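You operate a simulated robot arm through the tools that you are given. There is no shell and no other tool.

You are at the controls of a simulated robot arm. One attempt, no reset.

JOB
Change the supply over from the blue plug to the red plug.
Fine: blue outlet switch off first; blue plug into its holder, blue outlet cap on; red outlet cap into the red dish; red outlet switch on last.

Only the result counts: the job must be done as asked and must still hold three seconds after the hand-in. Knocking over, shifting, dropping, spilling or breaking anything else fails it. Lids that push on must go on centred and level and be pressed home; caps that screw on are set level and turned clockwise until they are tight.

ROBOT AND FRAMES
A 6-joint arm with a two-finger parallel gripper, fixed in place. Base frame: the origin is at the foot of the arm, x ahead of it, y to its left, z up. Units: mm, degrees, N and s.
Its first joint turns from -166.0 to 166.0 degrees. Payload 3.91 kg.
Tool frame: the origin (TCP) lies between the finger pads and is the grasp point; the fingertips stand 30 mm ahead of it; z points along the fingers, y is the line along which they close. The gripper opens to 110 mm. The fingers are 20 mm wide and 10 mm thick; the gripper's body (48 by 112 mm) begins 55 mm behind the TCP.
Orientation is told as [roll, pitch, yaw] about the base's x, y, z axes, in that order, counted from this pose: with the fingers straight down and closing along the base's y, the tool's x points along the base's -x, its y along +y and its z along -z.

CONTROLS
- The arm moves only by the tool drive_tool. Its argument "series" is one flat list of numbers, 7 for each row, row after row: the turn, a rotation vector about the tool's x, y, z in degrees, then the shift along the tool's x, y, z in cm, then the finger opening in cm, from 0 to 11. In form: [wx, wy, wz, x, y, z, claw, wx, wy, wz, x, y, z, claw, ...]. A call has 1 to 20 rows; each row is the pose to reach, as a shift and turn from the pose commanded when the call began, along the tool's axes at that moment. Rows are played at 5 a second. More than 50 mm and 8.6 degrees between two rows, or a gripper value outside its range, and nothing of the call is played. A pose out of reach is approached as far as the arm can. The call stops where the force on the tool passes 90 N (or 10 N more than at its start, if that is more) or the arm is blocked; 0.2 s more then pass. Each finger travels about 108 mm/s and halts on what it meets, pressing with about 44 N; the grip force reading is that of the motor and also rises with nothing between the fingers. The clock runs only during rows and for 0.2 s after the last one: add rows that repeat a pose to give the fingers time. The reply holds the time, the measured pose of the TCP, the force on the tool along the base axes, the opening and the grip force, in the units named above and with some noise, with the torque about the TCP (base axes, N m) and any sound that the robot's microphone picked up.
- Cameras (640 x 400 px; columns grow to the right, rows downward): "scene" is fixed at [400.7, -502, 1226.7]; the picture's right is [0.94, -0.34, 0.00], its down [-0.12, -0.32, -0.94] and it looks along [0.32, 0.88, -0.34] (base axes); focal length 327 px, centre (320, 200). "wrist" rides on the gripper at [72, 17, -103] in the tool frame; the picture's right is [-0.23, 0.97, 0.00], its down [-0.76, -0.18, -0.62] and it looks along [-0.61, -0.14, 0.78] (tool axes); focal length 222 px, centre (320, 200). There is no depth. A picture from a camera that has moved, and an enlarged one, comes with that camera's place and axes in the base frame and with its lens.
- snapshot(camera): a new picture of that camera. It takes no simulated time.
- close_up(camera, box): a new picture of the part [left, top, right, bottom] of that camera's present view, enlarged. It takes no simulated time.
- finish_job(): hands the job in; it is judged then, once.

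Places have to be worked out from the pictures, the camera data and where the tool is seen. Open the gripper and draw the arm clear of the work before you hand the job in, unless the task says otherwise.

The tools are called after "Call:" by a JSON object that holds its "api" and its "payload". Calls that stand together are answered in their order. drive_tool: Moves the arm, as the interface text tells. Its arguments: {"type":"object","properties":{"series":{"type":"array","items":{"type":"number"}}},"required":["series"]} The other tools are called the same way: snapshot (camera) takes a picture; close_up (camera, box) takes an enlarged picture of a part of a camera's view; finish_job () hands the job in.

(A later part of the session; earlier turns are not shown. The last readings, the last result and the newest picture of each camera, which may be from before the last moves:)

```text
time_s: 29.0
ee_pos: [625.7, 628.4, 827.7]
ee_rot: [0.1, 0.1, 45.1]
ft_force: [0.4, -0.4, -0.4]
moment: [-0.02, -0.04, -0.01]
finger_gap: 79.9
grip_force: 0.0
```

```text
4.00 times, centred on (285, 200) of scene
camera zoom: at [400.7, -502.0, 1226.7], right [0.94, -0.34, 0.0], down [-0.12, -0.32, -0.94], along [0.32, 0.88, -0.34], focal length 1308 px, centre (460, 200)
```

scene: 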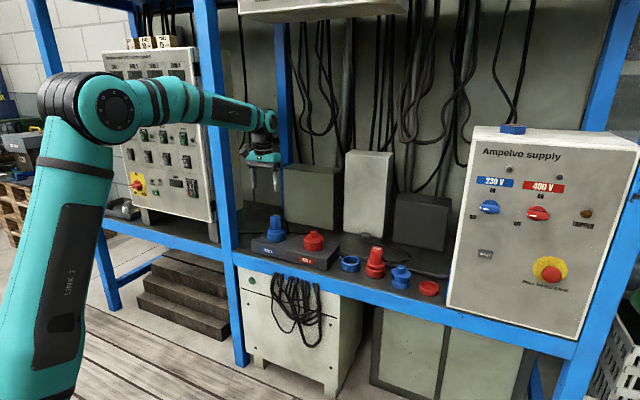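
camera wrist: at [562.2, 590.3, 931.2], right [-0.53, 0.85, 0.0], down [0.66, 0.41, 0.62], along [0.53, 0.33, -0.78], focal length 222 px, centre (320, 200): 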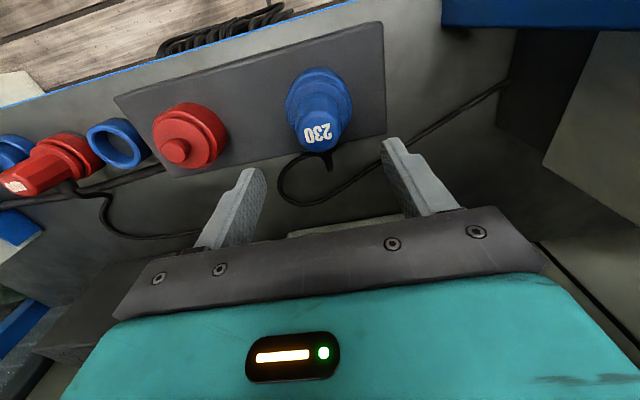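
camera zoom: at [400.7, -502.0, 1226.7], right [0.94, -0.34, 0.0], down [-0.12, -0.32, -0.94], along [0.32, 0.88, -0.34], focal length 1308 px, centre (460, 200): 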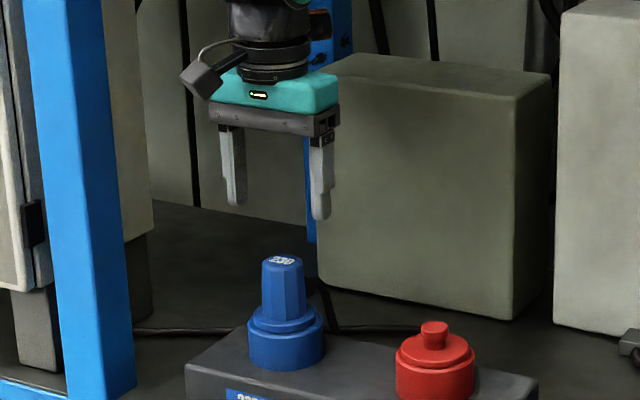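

The plug is within 2 mm of the tool axis. I descend 93 mm with a small lateral correction so the pads straddle the handle above the collar.

Call:
{"api": "drive_tool", "payload": {"series": [0, 0, 0, 0.08, -0.18, 2.5, 8, 0, 0, 0, 0.08, -0.18, 5, 8, 0, 0, 0, 0.08, -0.18, 7.5, 8, 0, 0, 0, 0.08, -0.18, 9.2, 8, 0, 0, 0, 0.08, -0.18, 9.2, 8]}}

Call:
{"api": "close_up", "payload": {"camera": "wrist", "box": [200, 80, 440, 240]}}

Call:
{"api": "close_up", "payload": {"camera": "scene", "box": [235, 185, 325, 255]}}

```text
time_s: 30.2
ee_pos: [626.7, 625.3, 735.7]
ee_rot: [0.0, 0.1, 45.1]
ft_force: [-0.3, -0.6, -0.1]
moment: [-0.04, 0.01, 0.0]
finger_gap: 80.1
grip_force: 0.0
```

```text
2.50 times, centred on (320, 160) of wrist
camera zoom: at [562.9, 587.7, 839.4], right [-0.53, 0.85, 0.0], down [0.66, 0.41, 0.62], along [0.53, 0.33, -0.78], focal length 555 px, centre (320, 300)
```

zoom: 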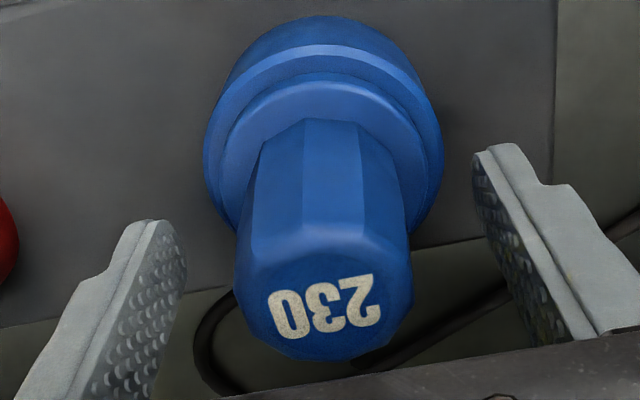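

```text
5.71 times, centred on (280, 220) of scene
camera zoom: at [400.7, -502.0, 1226.7], right [0.94, -0.34, 0.0], down [-0.12, -0.32, -0.94], along [0.32, 0.88, -0.34], focal length 1869 px, centre (549, 86)
```

zoom: 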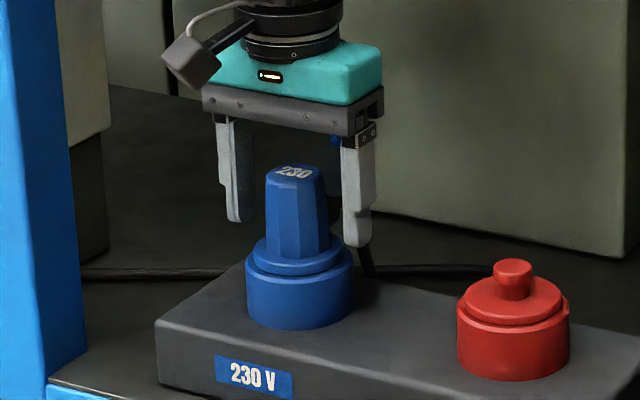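

The handle stands centred between the pads, with its top about 11 mm above the TCP. I close the gripper on it.

Call:
{"api": "drive_tool", "payload": {"series": [0, 0, 0, 0, 0.05, 0, 5, 0, 0, 0, 0, 0.05, 0, 2, 0, 0, 0, 0, 0.05, 0, 2, 0, 0, 0, 0, 0.05, 0, 2]}}

Call:
{"api": "close_up", "payload": {"camera": "wrist", "box": [200, 80, 440, 240]}}

```text
time_s: 31.2
ee_pos: [625.9, 626.6, 736.3]
ee_rot: [0.1, 0.0, 45.1]
ft_force: [-0.2, -0.1, 0.0]
moment: [-0.03, 0.0, -0.03]
finger_gap: 41.2
grip_force: 43.7
```

```text
2.50 times, centred on (320, 160) of wrist
camera zoom: at [562.5, 588.0, 839.7], right [-0.53, 0.85, 0.0], down [0.66, 0.41, 0.62], along [0.53, 0.33, -0.78], focal length 555 px, centre (320, 300)
```

zoom: 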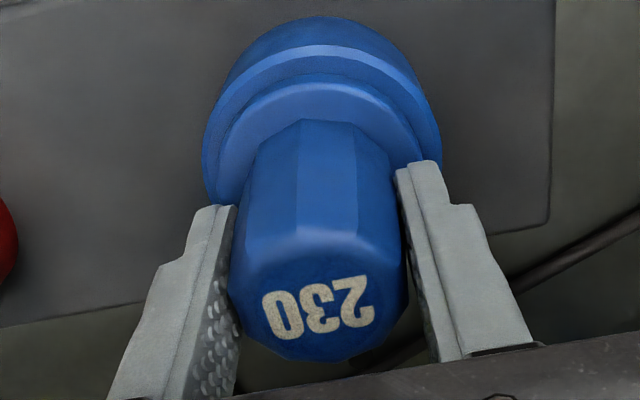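

Firm grip at 41.2 mm. I pull the plug straight up slowly and watch the force.

Call:
{"api": "drive_tool", "payload": {"series": [0, 0, 0, 0, 0, -0.5, 2, 0, 0, 0, 0, 0, -1, 2, 0, 0, 0, 0, 0, -1.5, 2, 0, 0, 0, 0, 0, -2, 2]}}

Call:
{"api": "close_up", "payload": {"camera": "wrist", "box": [200, 80, 440, 240]}}

Call:
{"api": "close_up", "payload": {"camera": "scene", "box": [235, 185, 325, 255]}}

```text
time_s: 32.2
ee_pos: [627.3, 625.8, 755.4]
ee_rot: [0.0, 0.2, 45.1]
ft_force: [-0.8, -0.3, -0.6]
moment: [0.02, -0.01, 0.02]
finger_gap: 40.8
grip_force: 44.0
```

```text
2.50 times, centred on (320, 160) of wrist
camera zoom: at [562.8, 588.3, 859.8], right [-0.53, 0.85, 0.0], down [0.66, 0.41, 0.62], along [0.53, 0.33, -0.78], focal length 555 px, centre (320, 300)
```

zoom: 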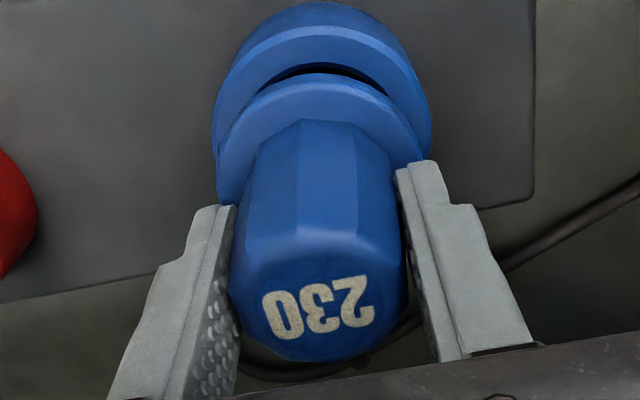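

```text
5.71 times, centred on (280, 220) of scene
camera zoom: at [400.7, -502.0, 1226.7], right [0.94, -0.34, 0.0], down [-0.12, -0.32, -0.94], along [0.32, 0.88, -0.34], focal length 1869 px, centre (549, 86)
```

zoom: 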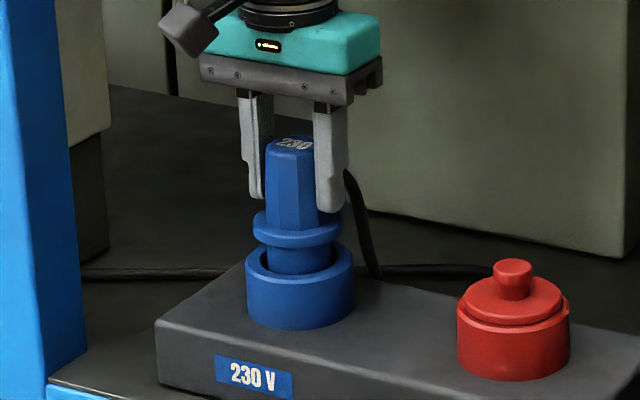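

The plug rises freely with its nose sliding out of the outlet. I continue lifting until it is clear.

Call:
{"api": "drive_tool", "payload": {"series": [0, 0, 0, 0, 0, -1.5, 2, 0, 0, 0, 0, 0, -3, 2, 0, 0, 0, 0, 0, -4.5, 2, 0, 0, 0, 0, 0, -6, 2, 0, 0, 0, 0, 0, -7.5, 2]}}

Call:
{"api": "close_up", "payload": {"camera": "scene", "box": [230, 150, 350, 260]}}

Call:
{"api": "snapshot", "payload": {"camera": "wrist"}}

```text
time_s: 33.4
ee_pos: [625.5, 625.4, 830.5]
ee_rot: [0.0, 0.0, 45.1]
ft_force: [-0.5, 0.6, -1.9]
moment: [0.01, -0.01, 0.03]
finger_gap: 41.0
grip_force: 44.3
```

```text
3.64 times, centred on (290, 205) of scene
camera zoom: at [400.7, -502.0, 1226.7], right [0.94, -0.34, 0.0], down [-0.12, -0.32, -0.94], along [0.32, 0.88, -0.34], focal length 1189 px, centre (429, 182)
```

zoom: 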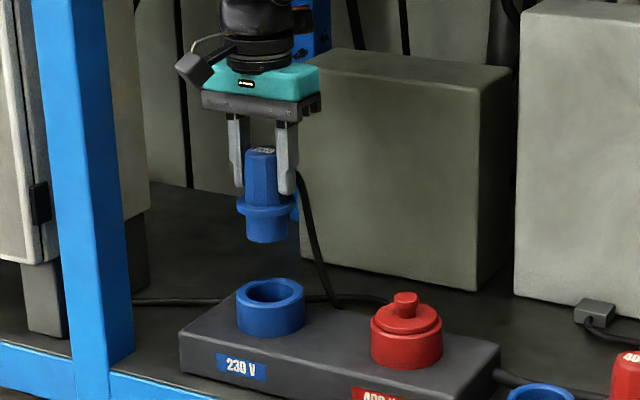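

```text
taken
camera wrist: at [562.4, 587.6, 934.5], right [-0.53, 0.85, 0.0], down [0.66, 0.41, 0.62], along [0.53, 0.33, -0.78], focal length 222 px, centre (320, 200)
```

wrist: 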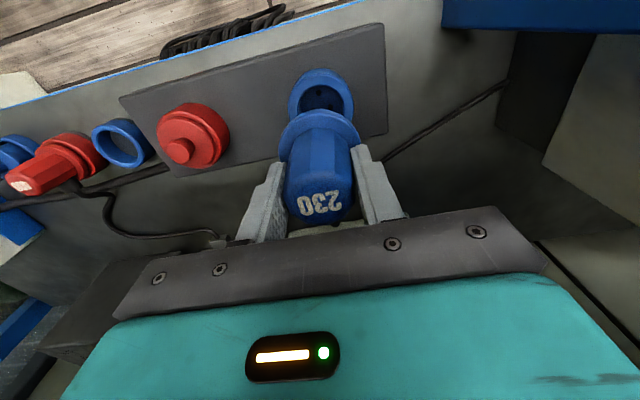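

The plug is clear. I look closely at the outlet's inside and the plug's nose for any keying.

Call:
{"api": "close_up", "payload": {"camera": "wrist", "box": [270, 55, 370, 135]}}

Call:
{"api": "close_up", "payload": {"camera": "scene", "box": [280, 185, 320, 225]}}

Call:
{"api": "close_up", "payload": {"camera": "wrist", "box": [60, 100, 180, 200]}}

```text
5.00 times, centred on (320, 95) of wrist
camera zoom: at [562.4, 587.6, 934.5], right [-0.53, 0.85, 0.0], down [0.66, 0.41, 0.62], along [0.53, 0.33, -0.78], focal length 1111 px, centre (320, 725)
```

zoom: 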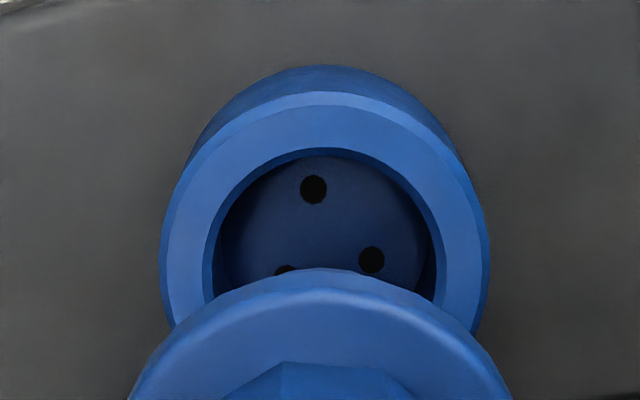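

```text
10.00 times, centred on (300, 205) of scene
camera zoom: at [400.7, -502.0, 1226.7], right [0.94, -0.34, 0.0], down [-0.12, -0.32, -0.94], along [0.32, 0.88, -0.34], focal length 3271 px, centre (520, 150)
```

zoom: 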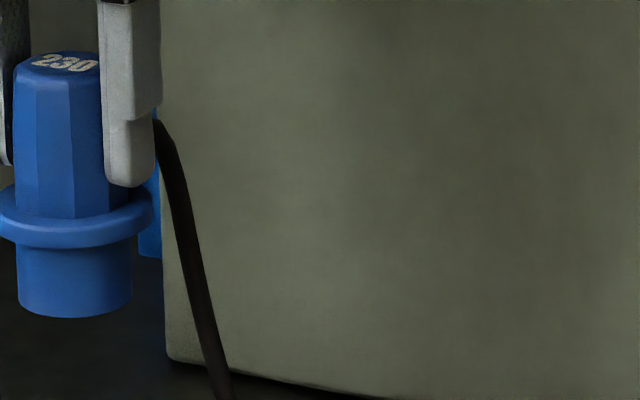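

```text
4.00 times, centred on (120, 150) of wrist
camera zoom: at [562.4, 587.6, 934.5], right [-0.53, 0.85, 0.0], down [0.66, 0.41, 0.62], along [0.53, 0.33, -0.78], focal length 888 px, centre (1120, 400)
```

zoom: 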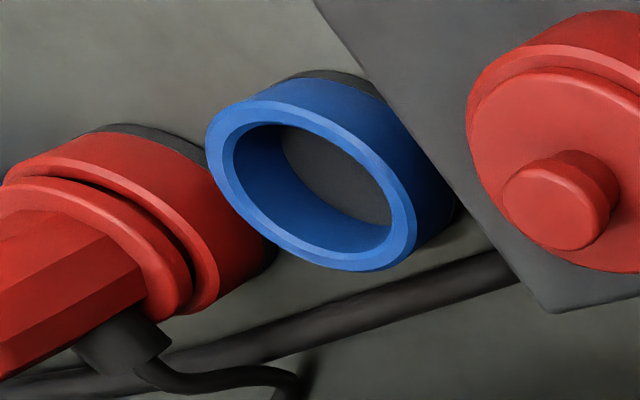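

The outlet has three pin holes and the plug's cable comes out of its back, so I keep the heading. I raise a little more and carry the plug along the bench to above its blue holder at about (842,412).

Call:
{"api": "drive_tool", "payload": {"series": [0, 0, 0, 0, 0, -1.5, 2, 0, 0, 0, 0, 0, -3, 2, 0, 0, 0, 0, -2.5, -3, 2, 0, 0, 0, 0, -5.5, -3, 2, 0, 0, 0, 0, -8.5, -3, 2, 0, 0, 0, 0, -11.5, -3, 2, 0, 0, 0, -0.05, -14.5, -3, 2, 0, 0, 0, -0.07, -17.5, -3, 2, 0, 0, 0, -0.1, -20.5, -3, 2, 0, 0, 0, -0.12, -23.5, -3, 2, 0, 0, 0, -0.15, -26.5, -3, 2, 0, 0, 0, -0.17, -29, -3, 2, 0, 0, 0, -0.17, -30.4, -3, 2, 0, 0, 0, -0.17, -30.4, -3, 2]}}

Call:
{"api": "snapshot", "payload": {"camera": "wrist"}}

Call:
{"api": "snapshot", "payload": {"camera": "scene"}}

```text
time_s: 36.4
ee_pos: [842.7, 411.3, 861.2]
ee_rot: [-0.1, 0.2, 45.0]
ft_force: [0.4, 1.0, -1.6]
moment: [0.01, 0.0, 0.04]
finger_gap: 40.8
grip_force: 44.1
```

```text
taken
camera wrist: at [780.0, 374.3, 964.8], right [-0.53, 0.85, 0.0], down [0.66, 0.41, 0.62], along [0.53, 0.33, -0.78], focal length 222 px, centre (320, 200)
```

wrist: 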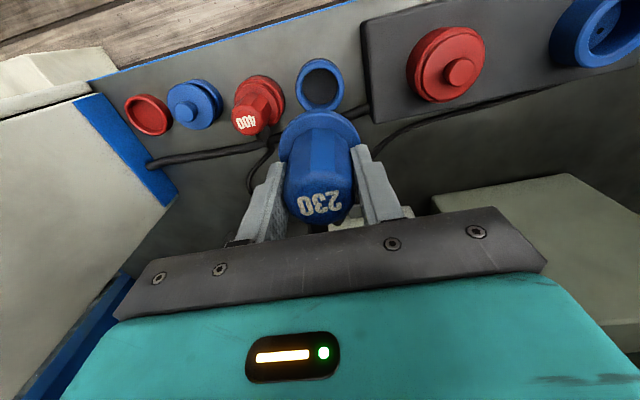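

```text
taken
```

scene: 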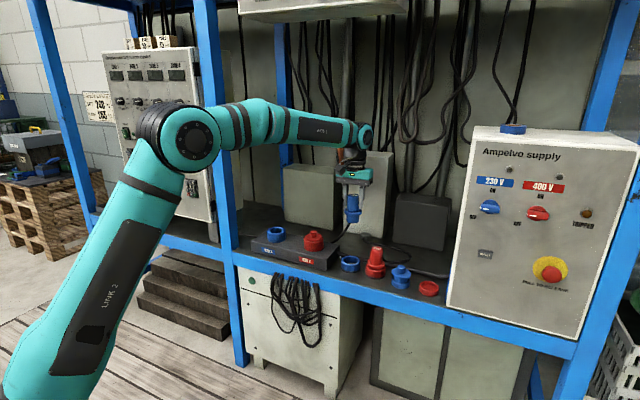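

Call:
{"api": "close_up", "payload": {"camera": "wrist", "box": [270, 45, 370, 145]}}

Call:
{"api": "close_up", "payload": {"camera": "scene", "box": [310, 165, 420, 285]}}

Call:
{"api": "close_up", "payload": {"camera": "wrist", "box": [100, 60, 290, 190]}}

```text
4.00 times, centred on (320, 95) of wrist
camera zoom: at [780.0, 374.3, 964.8], right [-0.53, 0.85, 0.0], down [0.66, 0.41, 0.62], along [0.53, 0.33, -0.78], focal length 888 px, centre (320, 620)
```

zoom: 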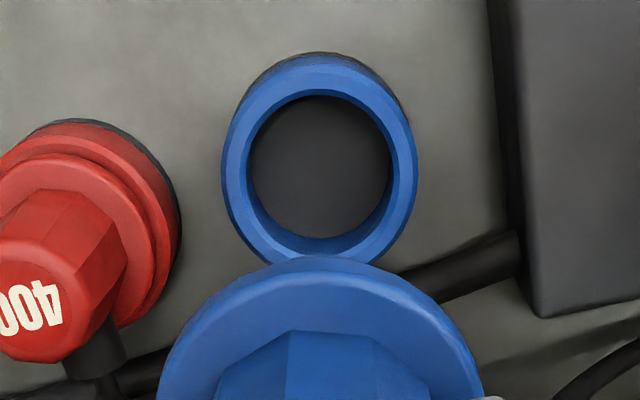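

```text
3.33 times, centred on (365, 225) of scene
camera zoom: at [400.7, -502.0, 1226.7], right [0.94, -0.34, 0.0], down [-0.12, -0.32, -0.94], along [0.32, 0.88, -0.34], focal length 1090 px, centre (170, 117)
```

zoom: 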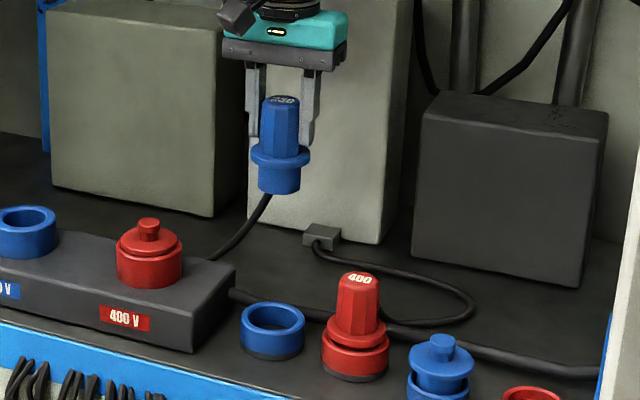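

```text
3.08 times, centred on (195, 125) of wrist
camera zoom: at [780.0, 374.3, 964.8], right [-0.53, 0.85, 0.0], down [0.66, 0.41, 0.62], along [0.53, 0.33, -0.78], focal length 684 px, centre (705, 431)
```

zoom: 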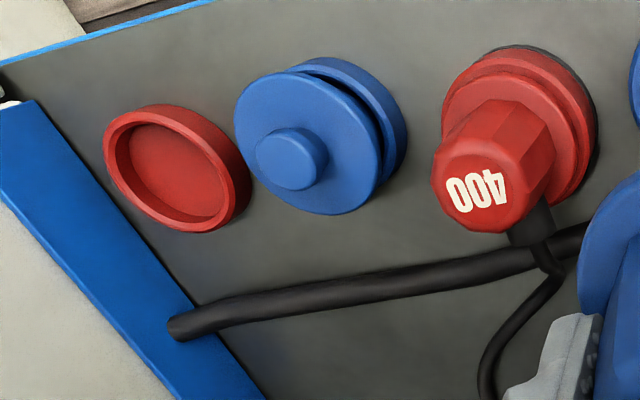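

The holder ring is within a few millimetres of the plug axis. I shift 2.5 mm toward the robot and lower 115 mm, leaving the plug's nose just above the ring, then check from both cameras.

Call:
{"api": "drive_tool", "payload": {"series": [0, 0, 0, 0.25, 0, 2.5, 2, 0, 0, 0, 0.25, 0, 5, 2, 0, 0, 0, 0.25, 0, 7.5, 2, 0, 0, 0, 0.25, 0, 10, 2, 0, 0, 0, 0.25, 0, 11.5, 2, 0, 0, 0, 0.25, 0, 11.5, 2]}}

Call:
{"api": "close_up", "payload": {"camera": "wrist", "box": [240, 60, 400, 180]}}

Call:
{"api": "close_up", "payload": {"camera": "scene", "box": [320, 210, 400, 290]}}

```text
time_s: 37.8
ee_pos: [841.7, 411.1, 746.4]
ee_rot: [0.0, 0.1, 45.2]
ft_force: [0.1, -0.4, -1.9]
moment: [-0.01, 0.0, 0.01]
finger_gap: 40.5
grip_force: 44.4
```

```text
3.33 times, centred on (320, 120) of wrist
camera zoom: at [777.5, 372.9, 849.7], right [-0.53, 0.85, 0.0], down [0.66, 0.41, 0.62], along [0.53, 0.33, -0.78], focal length 740 px, centre (320, 467)
```

zoom: 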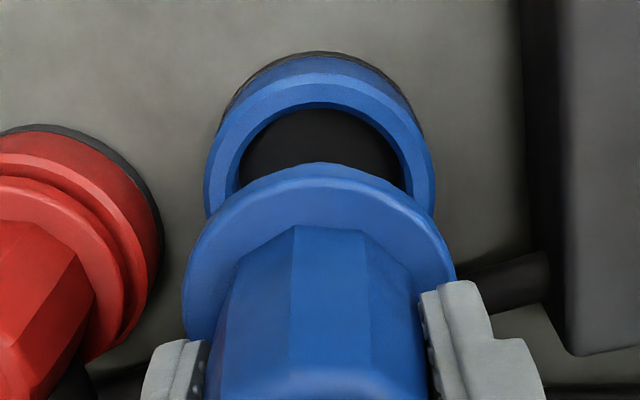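

```text
5.00 times, centred on (360, 250) of scene
camera zoom: at [400.7, -502.0, 1226.7], right [0.94, -0.34, 0.0], down [-0.12, -0.32, -0.94], along [0.32, 0.88, -0.34], focal length 1635 px, centre (120, -50)
```

zoom: 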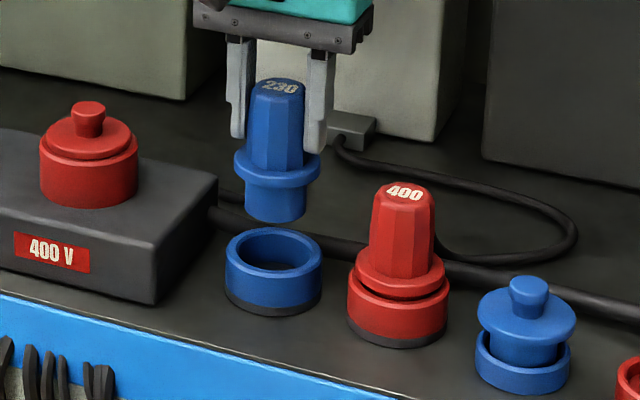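

Both cameras show the plug centred over the ring to within about 1 mm. I lower 50 mm, feeding the nose into the ring, and watch for side forces.

Call:
{"api": "drive_tool", "payload": {"series": [0, 0, 0, 0.05, 0, 1, 2, 0, 0, 0, 0.05, 0, 2, 2, 0, 0, 0, 0.05, 0, 3, 2, 0, 0, 0, 0.05, 0, 4, 2, 0, 0, 0, 0.05, 0, 5, 2]}}

Call:
{"api": "close_up", "payload": {"camera": "scene", "box": [320, 210, 400, 290]}}

Call:
{"api": "close_up", "payload": {"camera": "wrist", "box": [240, 60, 400, 180]}}

```text
time_s: 39.0
ee_pos: [841.2, 411.3, 695.3]
ee_rot: [0.1, 0.2, 45.2]
ft_force: [-0.9, 0.2, -1.2]
moment: [-0.01, 0.0, -0.02]
finger_gap: 40.9
grip_force: 43.8
```

```text
5.00 times, centred on (360, 250) of scene
camera zoom: at [400.7, -502.0, 1226.7], right [0.94, -0.34, 0.0], down [-0.12, -0.32, -0.94], along [0.32, 0.88, -0.34], focal length 1635 px, centre (120, -50)
```

zoom: 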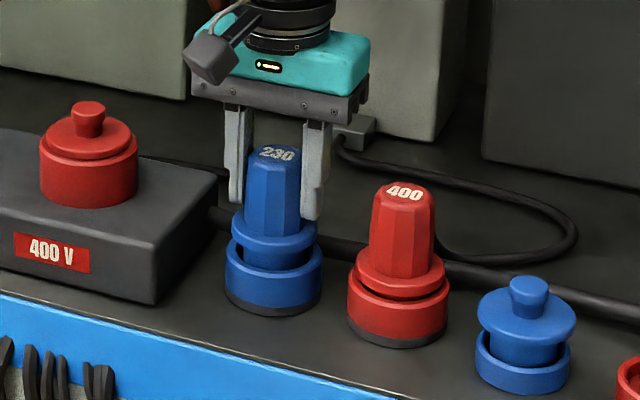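

```text
3.33 times, centred on (320, 120) of wrist
camera zoom: at [777.0, 372.4, 799.6], right [-0.53, 0.85, 0.0], down [0.67, 0.41, 0.62], along [0.53, 0.33, -0.78], focal length 740 px, centre (320, 467)
```

zoom: 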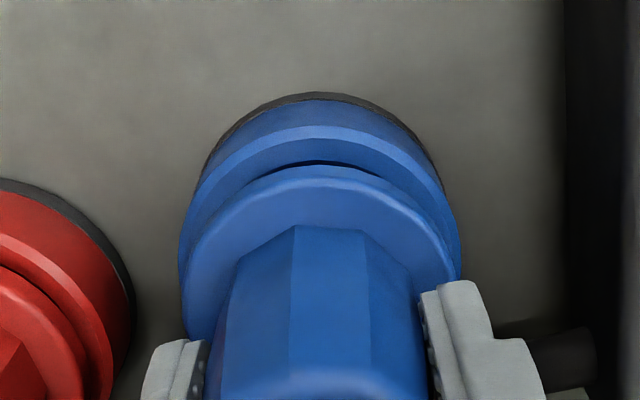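

The nose is inside the ring without side force; about 9 mm remain until it seats. I lower in small steps and watch the force.

Call:
{"api": "drive_tool", "payload": {"series": [0, 0, 0, 0, 0, 0.3, 2, 0, 0, 0, 0, 0, 0.6, 2, 0, 0, 0, 0, 0, 0.6, 2]}}

Call:
{"api": "close_up", "payload": {"camera": "scene", "box": [320, 210, 400, 290]}}

```text
time_s: 39.8
ee_pos: [840.6, 410.4, 690.0]
ee_rot: [0.0, 0.1, 45.1]
ft_force: [0.1, -0.2, -2.1]
moment: [0.02, 0.03, -0.02]
finger_gap: 41.2
grip_force: 44.1
```

```text
5.00 times, centred on (360, 250) of scene
camera zoom: at [400.7, -502.0, 1226.7], right [0.94, -0.34, 0.0], down [-0.12, -0.32, -0.94], along [0.32, 0.88, -0.34], focal length 1635 px, centre (120, -50)
```

zoom: 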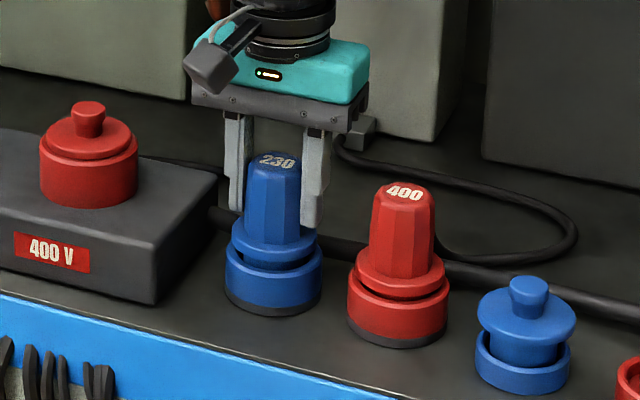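

Call:
{"api": "drive_tool", "payload": {"series": [0, 0, 0, 0, 0, 0.2, 2, 0, 0, 0, 0, 0, 0.3, 2, 0, 0, 0, 0, 0, 0.3, 2]}}

Call:
{"api": "drive_tool", "payload": {"series": [0, 0, 0, 0, 0, 0.15, 2, 0, 0, 0, 0, 0, 0.2, 2, 0, 0, 0, 0, 0, 0.2, 2]}}

Call:
{"api": "close_up", "payload": {"camera": "scene", "box": [320, 210, 400, 290]}}

```text
time_s: 40.6
ee_pos: [840.4, 410.8, 688.2]
ee_rot: [0.0, 0.1, 45.1]
ft_force: [-0.2, -0.1, -1.2]
moment: [0.0, 0.03, 0.01]
finger_gap: 41.0
grip_force: 44.1
```

```text
time_s: 41.4
ee_pos: [840.7, 409.7, 686.1]
ee_rot: [-0.1, 0.0, 45.1]
ft_force: [1.1, 2.1, 14.9]
moment: [-0.02, -0.24, 0.01]
finger_gap: 40.6
grip_force: 43.9
```

```text
5.00 times, centred on (360, 250) of scene
camera zoom: at [400.7, -502.0, 1226.7], right [0.94, -0.34, 0.0], down [-0.12, -0.32, -0.94], along [0.32, 0.88, -0.34], focal length 1635 px, centre (120, -50)
```

zoom: 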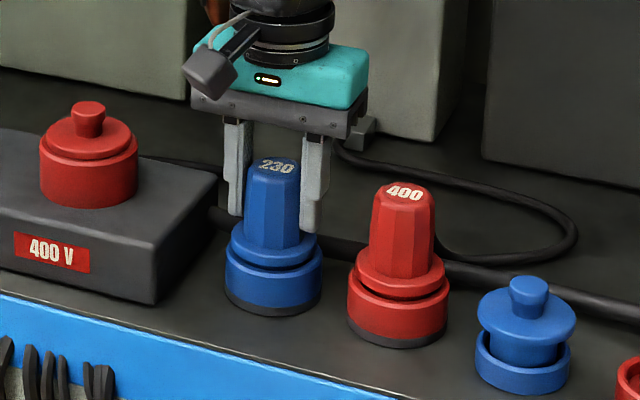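

The plug bottomed with 15 N at TCP z=686, sitting just like the red one. I open the fingers and rise straight up.

Call:
{"api": "drive_tool", "payload": {"series": [0, 0, 0, 0, 0, 0, 7, 0, 0, 0, 0, 0, 0, 7, 0, 0, 0, 0, 0, 0, 7, 0, 0, 0, 0, 0, -1.5, 7, 0, 0, 0, 0, 0, -4.5, 7, 0, 0, 0, 0, 0, -8.5, 7, 0, 0, 0, 0, 0, -12.5, 7]}}

Call:
{"api": "snapshot", "payload": {"camera": "wrist"}}

Call:
{"api": "close_up", "payload": {"camera": "scene", "box": [320, 210, 460, 310]}}

```text
time_s: 43.0
ee_pos: [841.1, 412.2, 808.8]
ee_rot: [0.0, 0.2, 45.0]
ft_force: [0.7, 0.7, -0.4]
moment: [-0.05, 0.06, -0.03]
finger_gap: 70.1
grip_force: 0.0
```

```text
taken
camera wrist: at [777.8, 373.7, 913.2], right [-0.53, 0.85, 0.0], down [0.67, 0.42, 0.62], along [0.53, 0.33, -0.78], focal length 222 px, centre (320, 200)
```

wrist: 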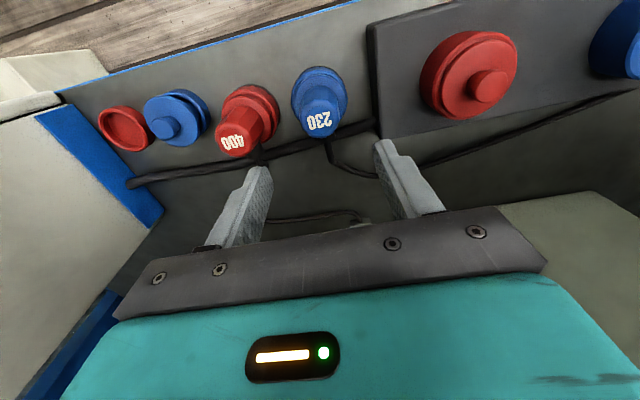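

```text
4.00 times, centred on (390, 260) of scene
camera zoom: at [400.7, -502.0, 1226.7], right [0.94, -0.34, 0.0], down [-0.12, -0.32, -0.94], along [0.32, 0.88, -0.34], focal length 1308 px, centre (40, -40)
```

zoom: 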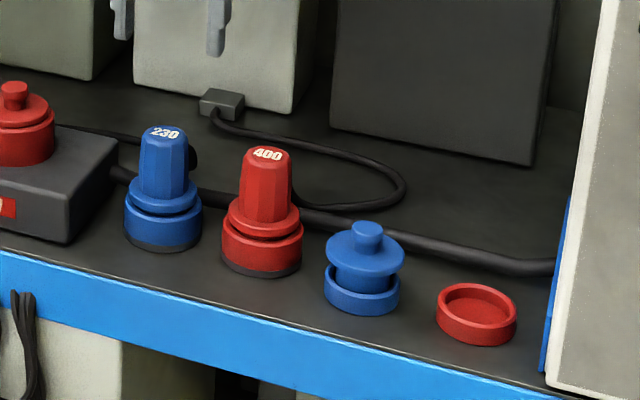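

The blue plug is seated in its holder. Next is the blue cap; I move over it at about (956,267), turning the tool towards the radial direction to test the reach there.

Call:
{"api": "drive_tool", "payload": {"series": [0, 0, 5, 0.35, -3.1, 0.5, 7, 0, 0, 10, 0.7, -6.2, 1, 7, 0, 0, 15, 1.05, -9.2, 1.5, 7, 0, 0, 20, 1.4, -12.3, 2, 7, 0, 0, 25, 1.75, -15.4, 2.5, 7, 0, 0, 30, 2.1, -18.4, 2.9, 7, 0, 0, 30, 2.1, -18.4, 2.9, 7]}}

Call:
{"api": "snapshot", "payload": {"camera": "wrist"}}

Call:
{"api": "snapshot", "payload": {"camera": "scene"}}

```text
time_s: 44.6
ee_pos: [956.3, 266.0, 780.6]
ee_rot: [0.0, 0.1, 15.0]
ft_force: [-0.7, -0.8, -0.4]
moment: [0.0, 0.03, -0.02]
finger_gap: 69.9
grip_force: 0.1
```

```text
taken
camera wrist: at [881.4, 264.7, 884.0], right [-0.03, 1.0, 0.0], down [0.78, 0.03, 0.62], along [0.62, 0.02, -0.78], focal length 222 px, centre (320, 200)
```

wrist: 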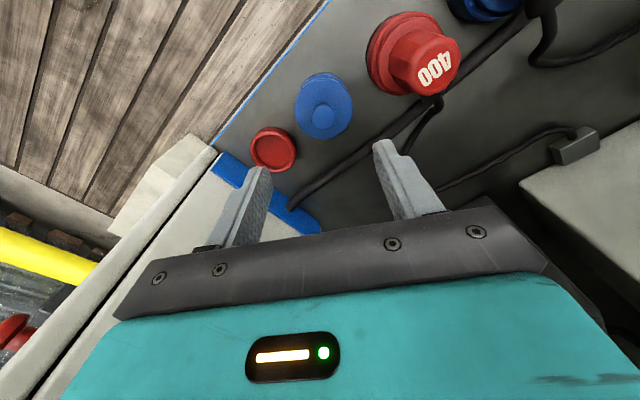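

```text
taken
```

scene: 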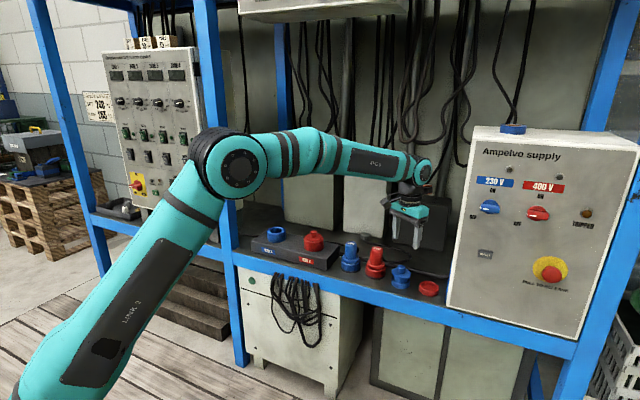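

The arm reaches this spot with the tool vertical. I zoom in on the cap, the red dish and the red plug from here.

Call:
{"api": "close_up", "payload": {"camera": "wrist", "box": [240, 60, 380, 180]}}

Call:
{"api": "close_up", "payload": {"camera": "wrist", "box": [340, 0, 480, 110]}}

Call:
{"api": "close_up", "payload": {"camera": "scene", "box": [370, 200, 450, 310]}}

```text
3.33 times, centred on (310, 120) of wrist
camera zoom: at [881.4, 264.7, 884.0], right [-0.03, 1.0, 0.0], down [0.78, 0.03, 0.62], along [0.62, 0.02, -0.78], focal length 740 px, centre (353, 467)
```

zoom: 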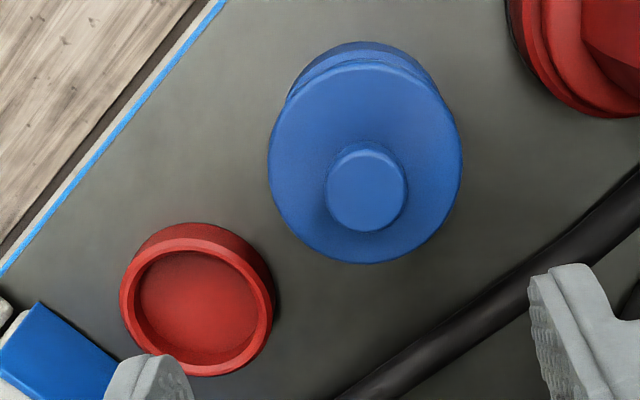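

```text
3.64 times, centred on (410, 55) of wrist
camera zoom: at [881.4, 264.7, 884.0], right [-0.03, 1.0, 0.0], down [0.78, 0.03, 0.62], along [0.62, 0.02, -0.78], focal length 808 px, centre (-7, 727)
```

zoom: 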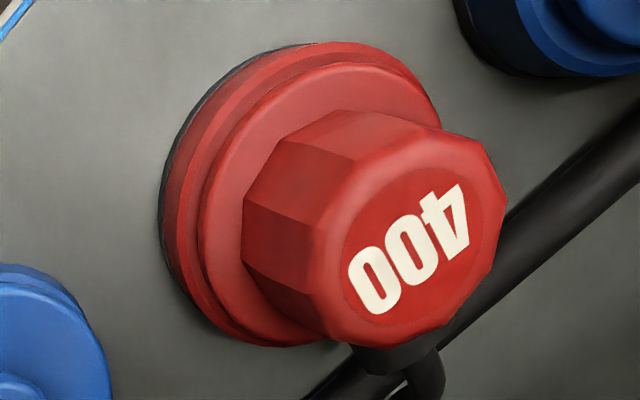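

```text
3.64 times, centred on (410, 255) of scene
camera zoom: at [400.7, -502.0, 1226.7], right [0.94, -0.34, 0.0], down [-0.12, -0.32, -0.94], along [0.32, 0.88, -0.34], focal length 1189 px, centre (-7, 0)
```

zoom: 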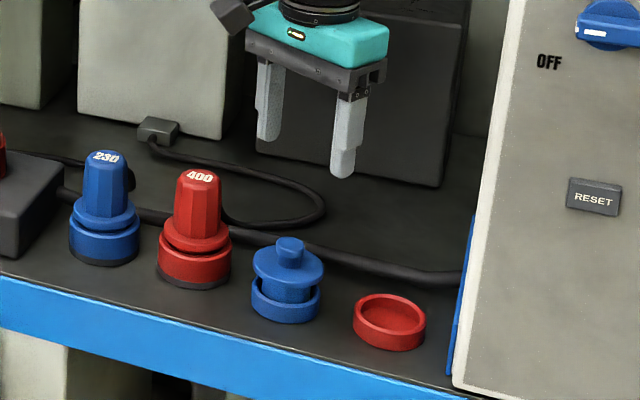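

The cap's knob is at about (957.5,271), 25 mm wide, top z≈655, with the flange top at ≈626. I descend to TCP z≈670 with the fingers 60 mm open.

Call:
{"api": "drive_tool", "payload": {"series": [0, 0, 0, -0.25, 0.43, 3, 6, 0, 0, 0, -0.25, 0.43, 6, 6, 0, 0, 0, -0.25, 0.43, 9, 6, 0, 0, 0, -0.25, 0.43, 11, 6, 0, 0, 0, -0.25, 0.43, 11, 6]}}

Call:
{"api": "close_up", "payload": {"camera": "wrist", "box": [220, 80, 420, 230]}}

Call:
{"api": "close_up", "payload": {"camera": "scene", "box": [370, 230, 450, 310]}}

```text
time_s: 45.8
ee_pos: [957.4, 271.1, 670.4]
ee_rot: [-0.1, 0.0, 15.1]
ft_force: [0.8, -0.2, 0.0]
moment: [0.03, 0.01, -0.03]
finger_gap: 60.4
grip_force: 0.4
```

```text
2.67 times, centred on (320, 155) of wrist
camera zoom: at [882.4, 269.1, 774.6], right [-0.03, 1.0, 0.0], down [0.78, 0.03, 0.62], along [0.62, 0.02, -0.78], focal length 592 px, centre (320, 320)
```

zoom: 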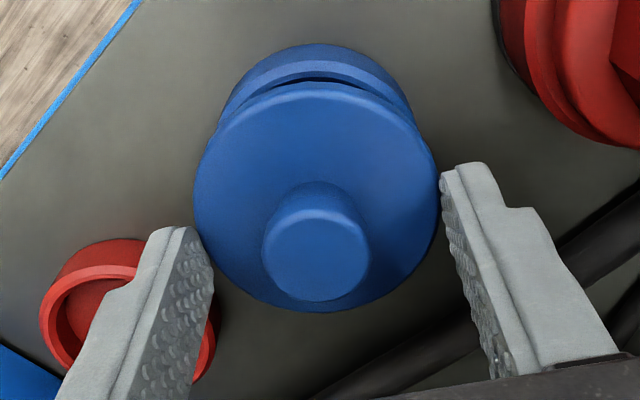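

```text
5.00 times, centred on (410, 270) of scene
camera zoom: at [400.7, -502.0, 1226.7], right [0.94, -0.34, 0.0], down [-0.12, -0.32, -0.94], along [0.32, 0.88, -0.34], focal length 1635 px, centre (-130, -150)
```

zoom: 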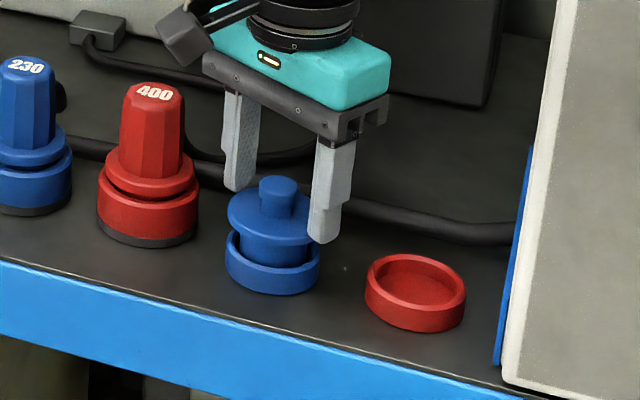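

Centred to about 1 mm, knob top at z≈654. I lower 9 mm more, shift 1 mm, and close on the knob.

Call:
{"api": "drive_tool", "payload": {"series": [0, 0, 0, 0, -0.1, 0.5, 6, 0, 0, 0, 0, -0.1, 0.9, 6, 0, 0, 0, 0, -0.1, 0.9, 4, 0, 0, 0, 0, -0.1, 0.9, 1, 0, 0, 0, 0, -0.1, 0.9, 1, 0, 0, 0, 0, -0.1, 0.9, 1]}}

Call:
{"api": "close_up", "payload": {"camera": "wrist", "box": [220, 80, 420, 230]}}

Call:
{"api": "close_up", "payload": {"camera": "scene", "box": [370, 230, 450, 310]}}

```text
time_s: 47.2
ee_pos: [957.1, 269.2, 662.0]
ee_rot: [0.0, 0.1, 15.1]
ft_force: [2.3, 1.6, 13.0]
moment: [0.01, -0.05, 0.02]
finger_gap: 59.4
grip_force: 44.6
```

```text
2.67 times, centred on (320, 155) of wrist
camera zoom: at [882.3, 267.9, 766.0], right [-0.03, 1.0, 0.0], down [0.78, 0.03, 0.62], along [0.62, 0.02, -0.78], focal length 592 px, centre (320, 320)
```

zoom: 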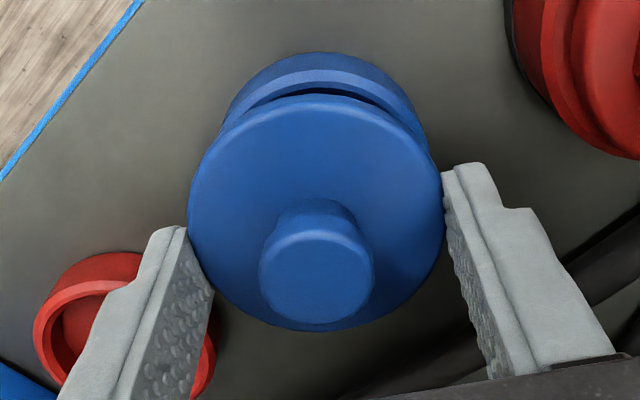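

```text
5.00 times, centred on (410, 270) of scene
camera zoom: at [400.7, -502.0, 1226.7], right [0.94, -0.34, 0.0], down [-0.12, -0.32, -0.94], along [0.32, 0.88, -0.34], focal length 1635 px, centre (-130, -150)
```

zoom: 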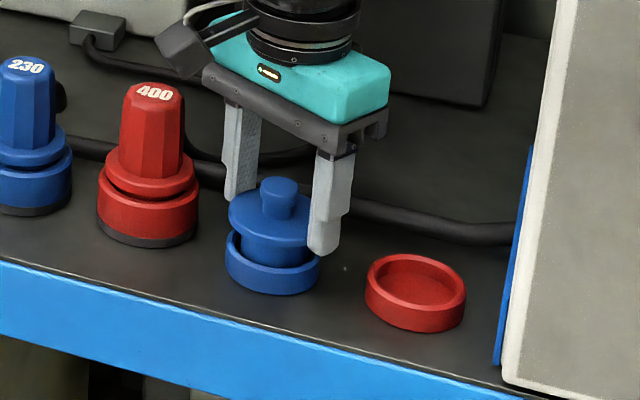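

The fingers clamped the 60 mm flange instead, so its top is above z=632. I open, rise 7 mm and close again on the knob.

Call:
{"api": "drive_tool", "payload": {"series": [0, 0, 0, 0, 0, 0, 6.6, 0, 0, 0, 0, 0, 0, 6.6, 0, 0, 0, 0, 0, -0.7, 6.6, 0, 0, 0, 0, 0, -0.7, 6.6, 0, 0, 0, 0, 0, -0.7, 4, 0, 0, 0, 0, 0, -0.7, 1, 0, 0, 0, 0, 0, -0.7, 1, 0, 0, 0, 0, 0, -0.7, 1]}}

Call:
{"api": "close_up", "payload": {"camera": "wrist", "box": [220, 80, 420, 230]}}

Call:
{"api": "close_up", "payload": {"camera": "scene", "box": [370, 230, 450, 310]}}

```text
time_s: 49.0
ee_pos: [957.9, 268.1, 668.8]
ee_rot: [0.1, 0.1, 15.2]
ft_force: [0.5, -0.4, 0.7]
moment: [-0.01, -0.01, 0.0]
finger_gap: 59.0
grip_force: 44.2
```

```text
2.67 times, centred on (320, 155) of wrist
camera zoom: at [882.9, 268.0, 772.5], right [-0.03, 1.0, 0.0], down [0.78, 0.03, 0.62], along [0.62, 0.02, -0.78], focal length 592 px, centre (320, 320)
```

zoom: 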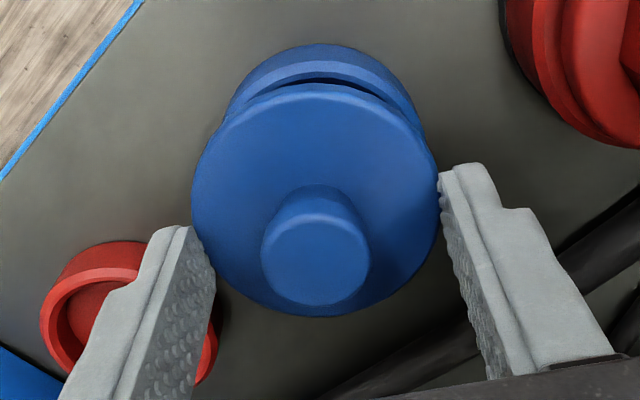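

```text
5.00 times, centred on (410, 270) of scene
camera zoom: at [400.7, -502.0, 1226.7], right [0.94, -0.34, 0.0], down [-0.12, -0.32, -0.94], along [0.32, 0.88, -0.34], focal length 1635 px, centre (-130, -150)
```

zoom: 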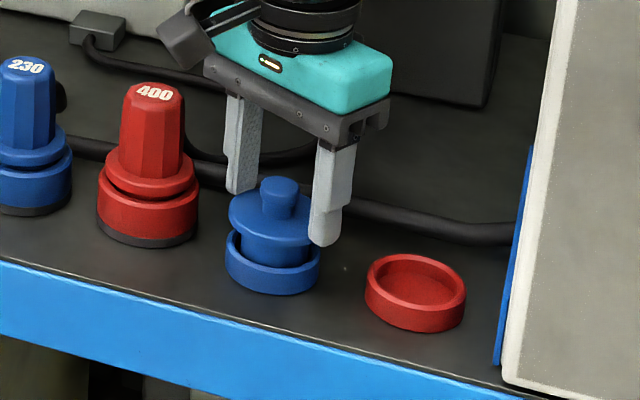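

Still on the flange edge at this height, so I open again and rise another 7 mm before closing.

Call:
{"api": "drive_tool", "payload": {"series": [0, 0, 0, 0, 0, 0, 6.6, 0, 0, 0, 0, 0, 0, 6.6, 0, 0, 0, 0, 0, -0.7, 6.6, 0, 0, 0, 0, 0, -0.7, 6.6, 0, 0, 0, 0, 0, -0.7, 4, 0, 0, 0, 0, 0, -0.7, 1, 0, 0, 0, 0, 0, -0.7, 1, 0, 0, 0, 0, 0, -0.7, 1]}}

Call:
{"api": "close_up", "payload": {"camera": "wrist", "box": [220, 80, 420, 230]}}

Call:
{"api": "close_up", "payload": {"camera": "scene", "box": [370, 230, 450, 310]}}

```text
time_s: 50.8
ee_pos: [957.2, 269.7, 676.2]
ee_rot: [-0.1, 0.0, 15.1]
ft_force: [0.3, 0.5, 1.3]
moment: [0.02, -0.01, 0.02]
finger_gap: 23.0
grip_force: 43.7
```

```text
2.67 times, centred on (320, 155) of wrist
camera zoom: at [882.8, 268.3, 779.6], right [-0.03, 1.0, 0.0], down [0.78, 0.03, 0.62], along [0.62, 0.02, -0.78], focal length 592 px, centre (320, 320)
```

zoom: 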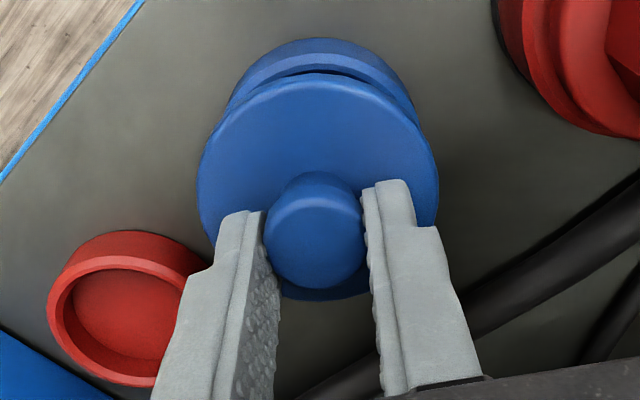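

```text
5.00 times, centred on (410, 270) of scene
camera zoom: at [400.7, -502.0, 1226.7], right [0.94, -0.34, 0.0], down [-0.12, -0.32, -0.94], along [0.32, 0.88, -0.34], focal length 1635 px, centre (-130, -150)
```

zoom: 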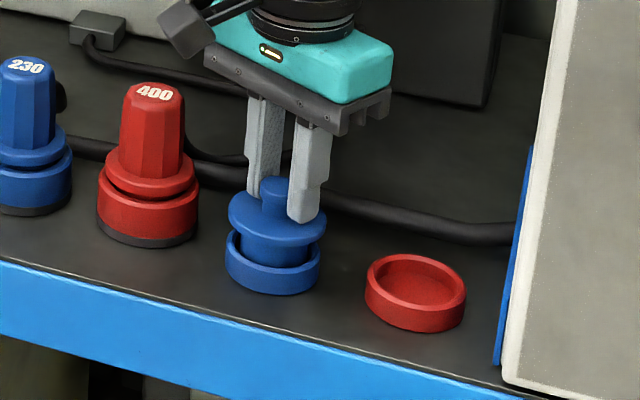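

Now the knob is gripped (23 mm). I lift the cap straight up out of its dish.

Call:
{"api": "drive_tool", "payload": {"series": [0, 0, 0, 0, 0, -1, 1, 0, 0, 0, 0, 0, -2, 1, 0, 0, 0, 0, 0, -4, 1, 0, 0, 0, 0, 0, -7, 1, 0, 0, 0, 0, 0, -11, 1, 0, 0, 0, 0, 0, -15, 1]}}

Call:
{"api": "close_up", "payload": {"camera": "scene", "box": [370, 190, 450, 310]}}

Call:
{"api": "snapshot", "payload": {"camera": "wrist"}}

```text
time_s: 52.2
ee_pos: [957.7, 268.2, 825.8]
ee_rot: [-0.1, 0.2, 15.1]
ft_force: [0.1, -0.8, -1.8]
moment: [0.01, -0.01, -0.03]
finger_gap: 22.8
grip_force: 44.4
```

```text
3.33 times, centred on (410, 250) of scene
camera zoom: at [400.7, -502.0, 1226.7], right [0.94, -0.34, 0.0], down [-0.12, -0.32, -0.94], along [0.32, 0.88, -0.34], focal length 1090 px, centre (20, 33)
```

zoom: 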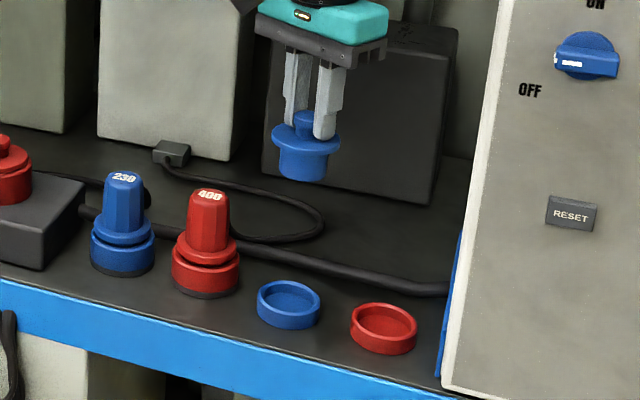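

```text
taken
camera wrist: at [883.1, 267.6, 929.0], right [-0.03, 1.0, 0.0], down [0.78, 0.03, 0.62], along [0.62, 0.02, -0.78], focal length 222 px, centre (320, 200)
```

wrist: 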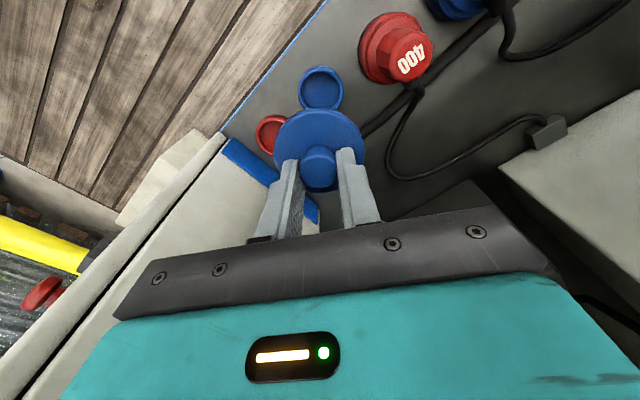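

The cap is held level; its dish stays in place. I carry it along the bench at a safe height to above the blue outlet at about (625,626), turning back to a 45° heading.

Call:
{"api": "drive_tool", "payload": {"series": [0, 0, -2.14, 1.63, 3.09, 0, 1, 0, 0, -4.28, 3.26, 6.17, 0, 1, 0, 0, -6.41, 4.89, 9.26, 0, 1, 0, 0, -8.55, 6.51, 12.35, 0, 1, 0, 0, -10.7, 8.14, 15.43, 0, 1, 0, 0, -12.8, 9.77, 18.52, 0, 1, 0, 0, -15, 11.4, 21.6, 0, 1, 0, 0, -17.1, 13.03, 24.69, 0, 1, 0, 0, -19.2, 14.66, 27.78, 0, 1, 0, 0, -21.4, 16.29, 30.86, 0, 1, 0, 0, -23.5, 17.91, 33.95, 0, 1, 0, 0, -25.6, 19.54, 37.04, 0, 1, 0, 0, -27.8, 21.17, 40.12, 0, 1, 0, 0, -29.9, 22.8, 43.21, 0, 1, 0, 0, -29.9, 22.8, 43.21, 0, 1]}}

Call:
{"api": "close_up", "payload": {"camera": "wrist", "box": [220, 40, 420, 220]}}

Call:
{"api": "close_up", "payload": {"camera": "scene", "box": [230, 150, 350, 260]}}

```text
time_s: 55.4
ee_pos: [624.9, 626.7, 825.5]
ee_rot: [0.0, 0.1, 45.0]
ft_force: [-0.5, -0.6, -1.3]
moment: [0.01, -0.03, 0.01]
finger_gap: 22.9
grip_force: 44.1
```

```text
2.22 times, centred on (320, 130) of wrist
camera zoom: at [560.7, 589.5, 929.1], right [-0.53, 0.85, 0.0], down [0.67, 0.41, 0.62], along [0.53, 0.33, -0.78], focal length 494 px, centre (320, 356)
```

zoom: 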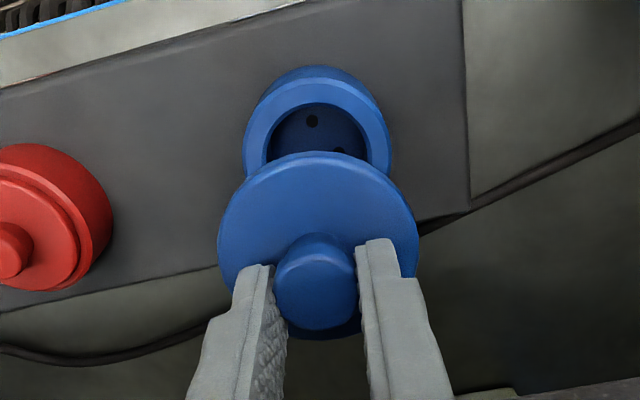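

```text
3.64 times, centred on (290, 205) of scene
camera zoom: at [400.7, -502.0, 1226.7], right [0.94, -0.34, 0.0], down [-0.12, -0.32, -0.94], along [0.32, 0.88, -0.34], focal length 1189 px, centre (429, 182)
```

zoom: 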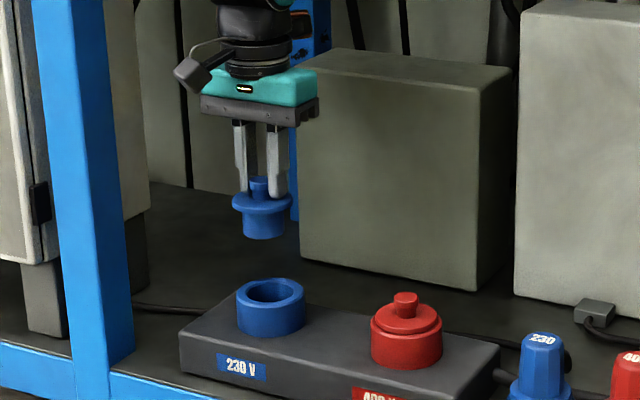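

Comparing cap and outlet in both views, the outlet is about 5 mm further forward than the cap and 1 mm to the right. I correct this and lower to just above the rim.

Call:
{"api": "drive_tool", "payload": {"series": [0, 0, 0, -0.25, -0.08, 1.5, 1, 0, 0, 0, -0.5, -0.08, 3, 1, 0, 0, 0, -0.5, -0.08, 4.5, 1, 0, 0, 0, -0.5, -0.08, 5.8, 1, 0, 0, 0, -0.5, -0.08, 5.8, 1]}}

Call:
{"api": "close_up", "payload": {"camera": "wrist", "box": [220, 60, 420, 220]}}

Call:
{"api": "close_up", "payload": {"camera": "scene", "box": [250, 190, 310, 250]}}

```text
time_s: 56.6
ee_pos: [628.9, 631.4, 767.9]
ee_rot: [0.0, 0.1, 45.0]
ft_force: [0.5, -0.1, -0.6]
moment: [-0.03, -0.04, -0.04]
finger_gap: 22.7
grip_force: 44.0
```

```text
2.50 times, centred on (320, 140) of wrist
camera zoom: at [565.7, 592.5, 871.1], right [-0.53, 0.85, 0.0], down [0.67, 0.41, 0.62], along [0.53, 0.33, -0.78], focal length 555 px, centre (320, 350)
```

zoom: 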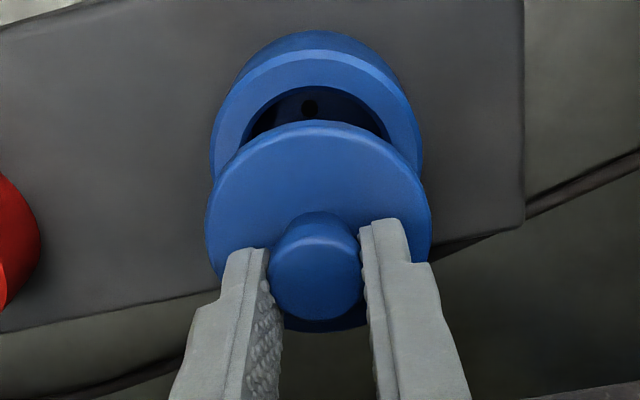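

```text
6.67 times, centred on (280, 220) of scene
camera zoom: at [400.7, -502.0, 1226.7], right [0.94, -0.34, 0.0], down [-0.12, -0.32, -0.94], along [0.32, 0.88, -0.34], focal length 2180 px, centre (587, 67)
```

zoom: 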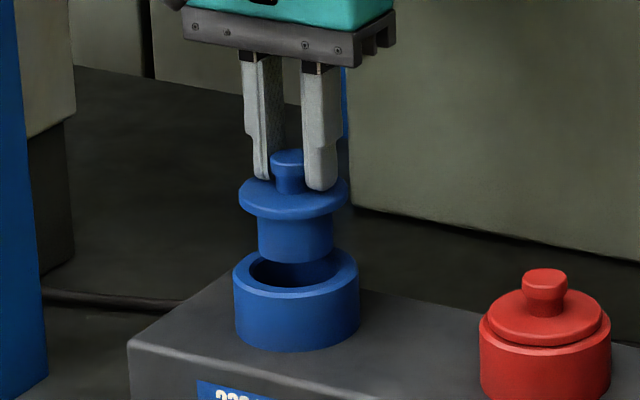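

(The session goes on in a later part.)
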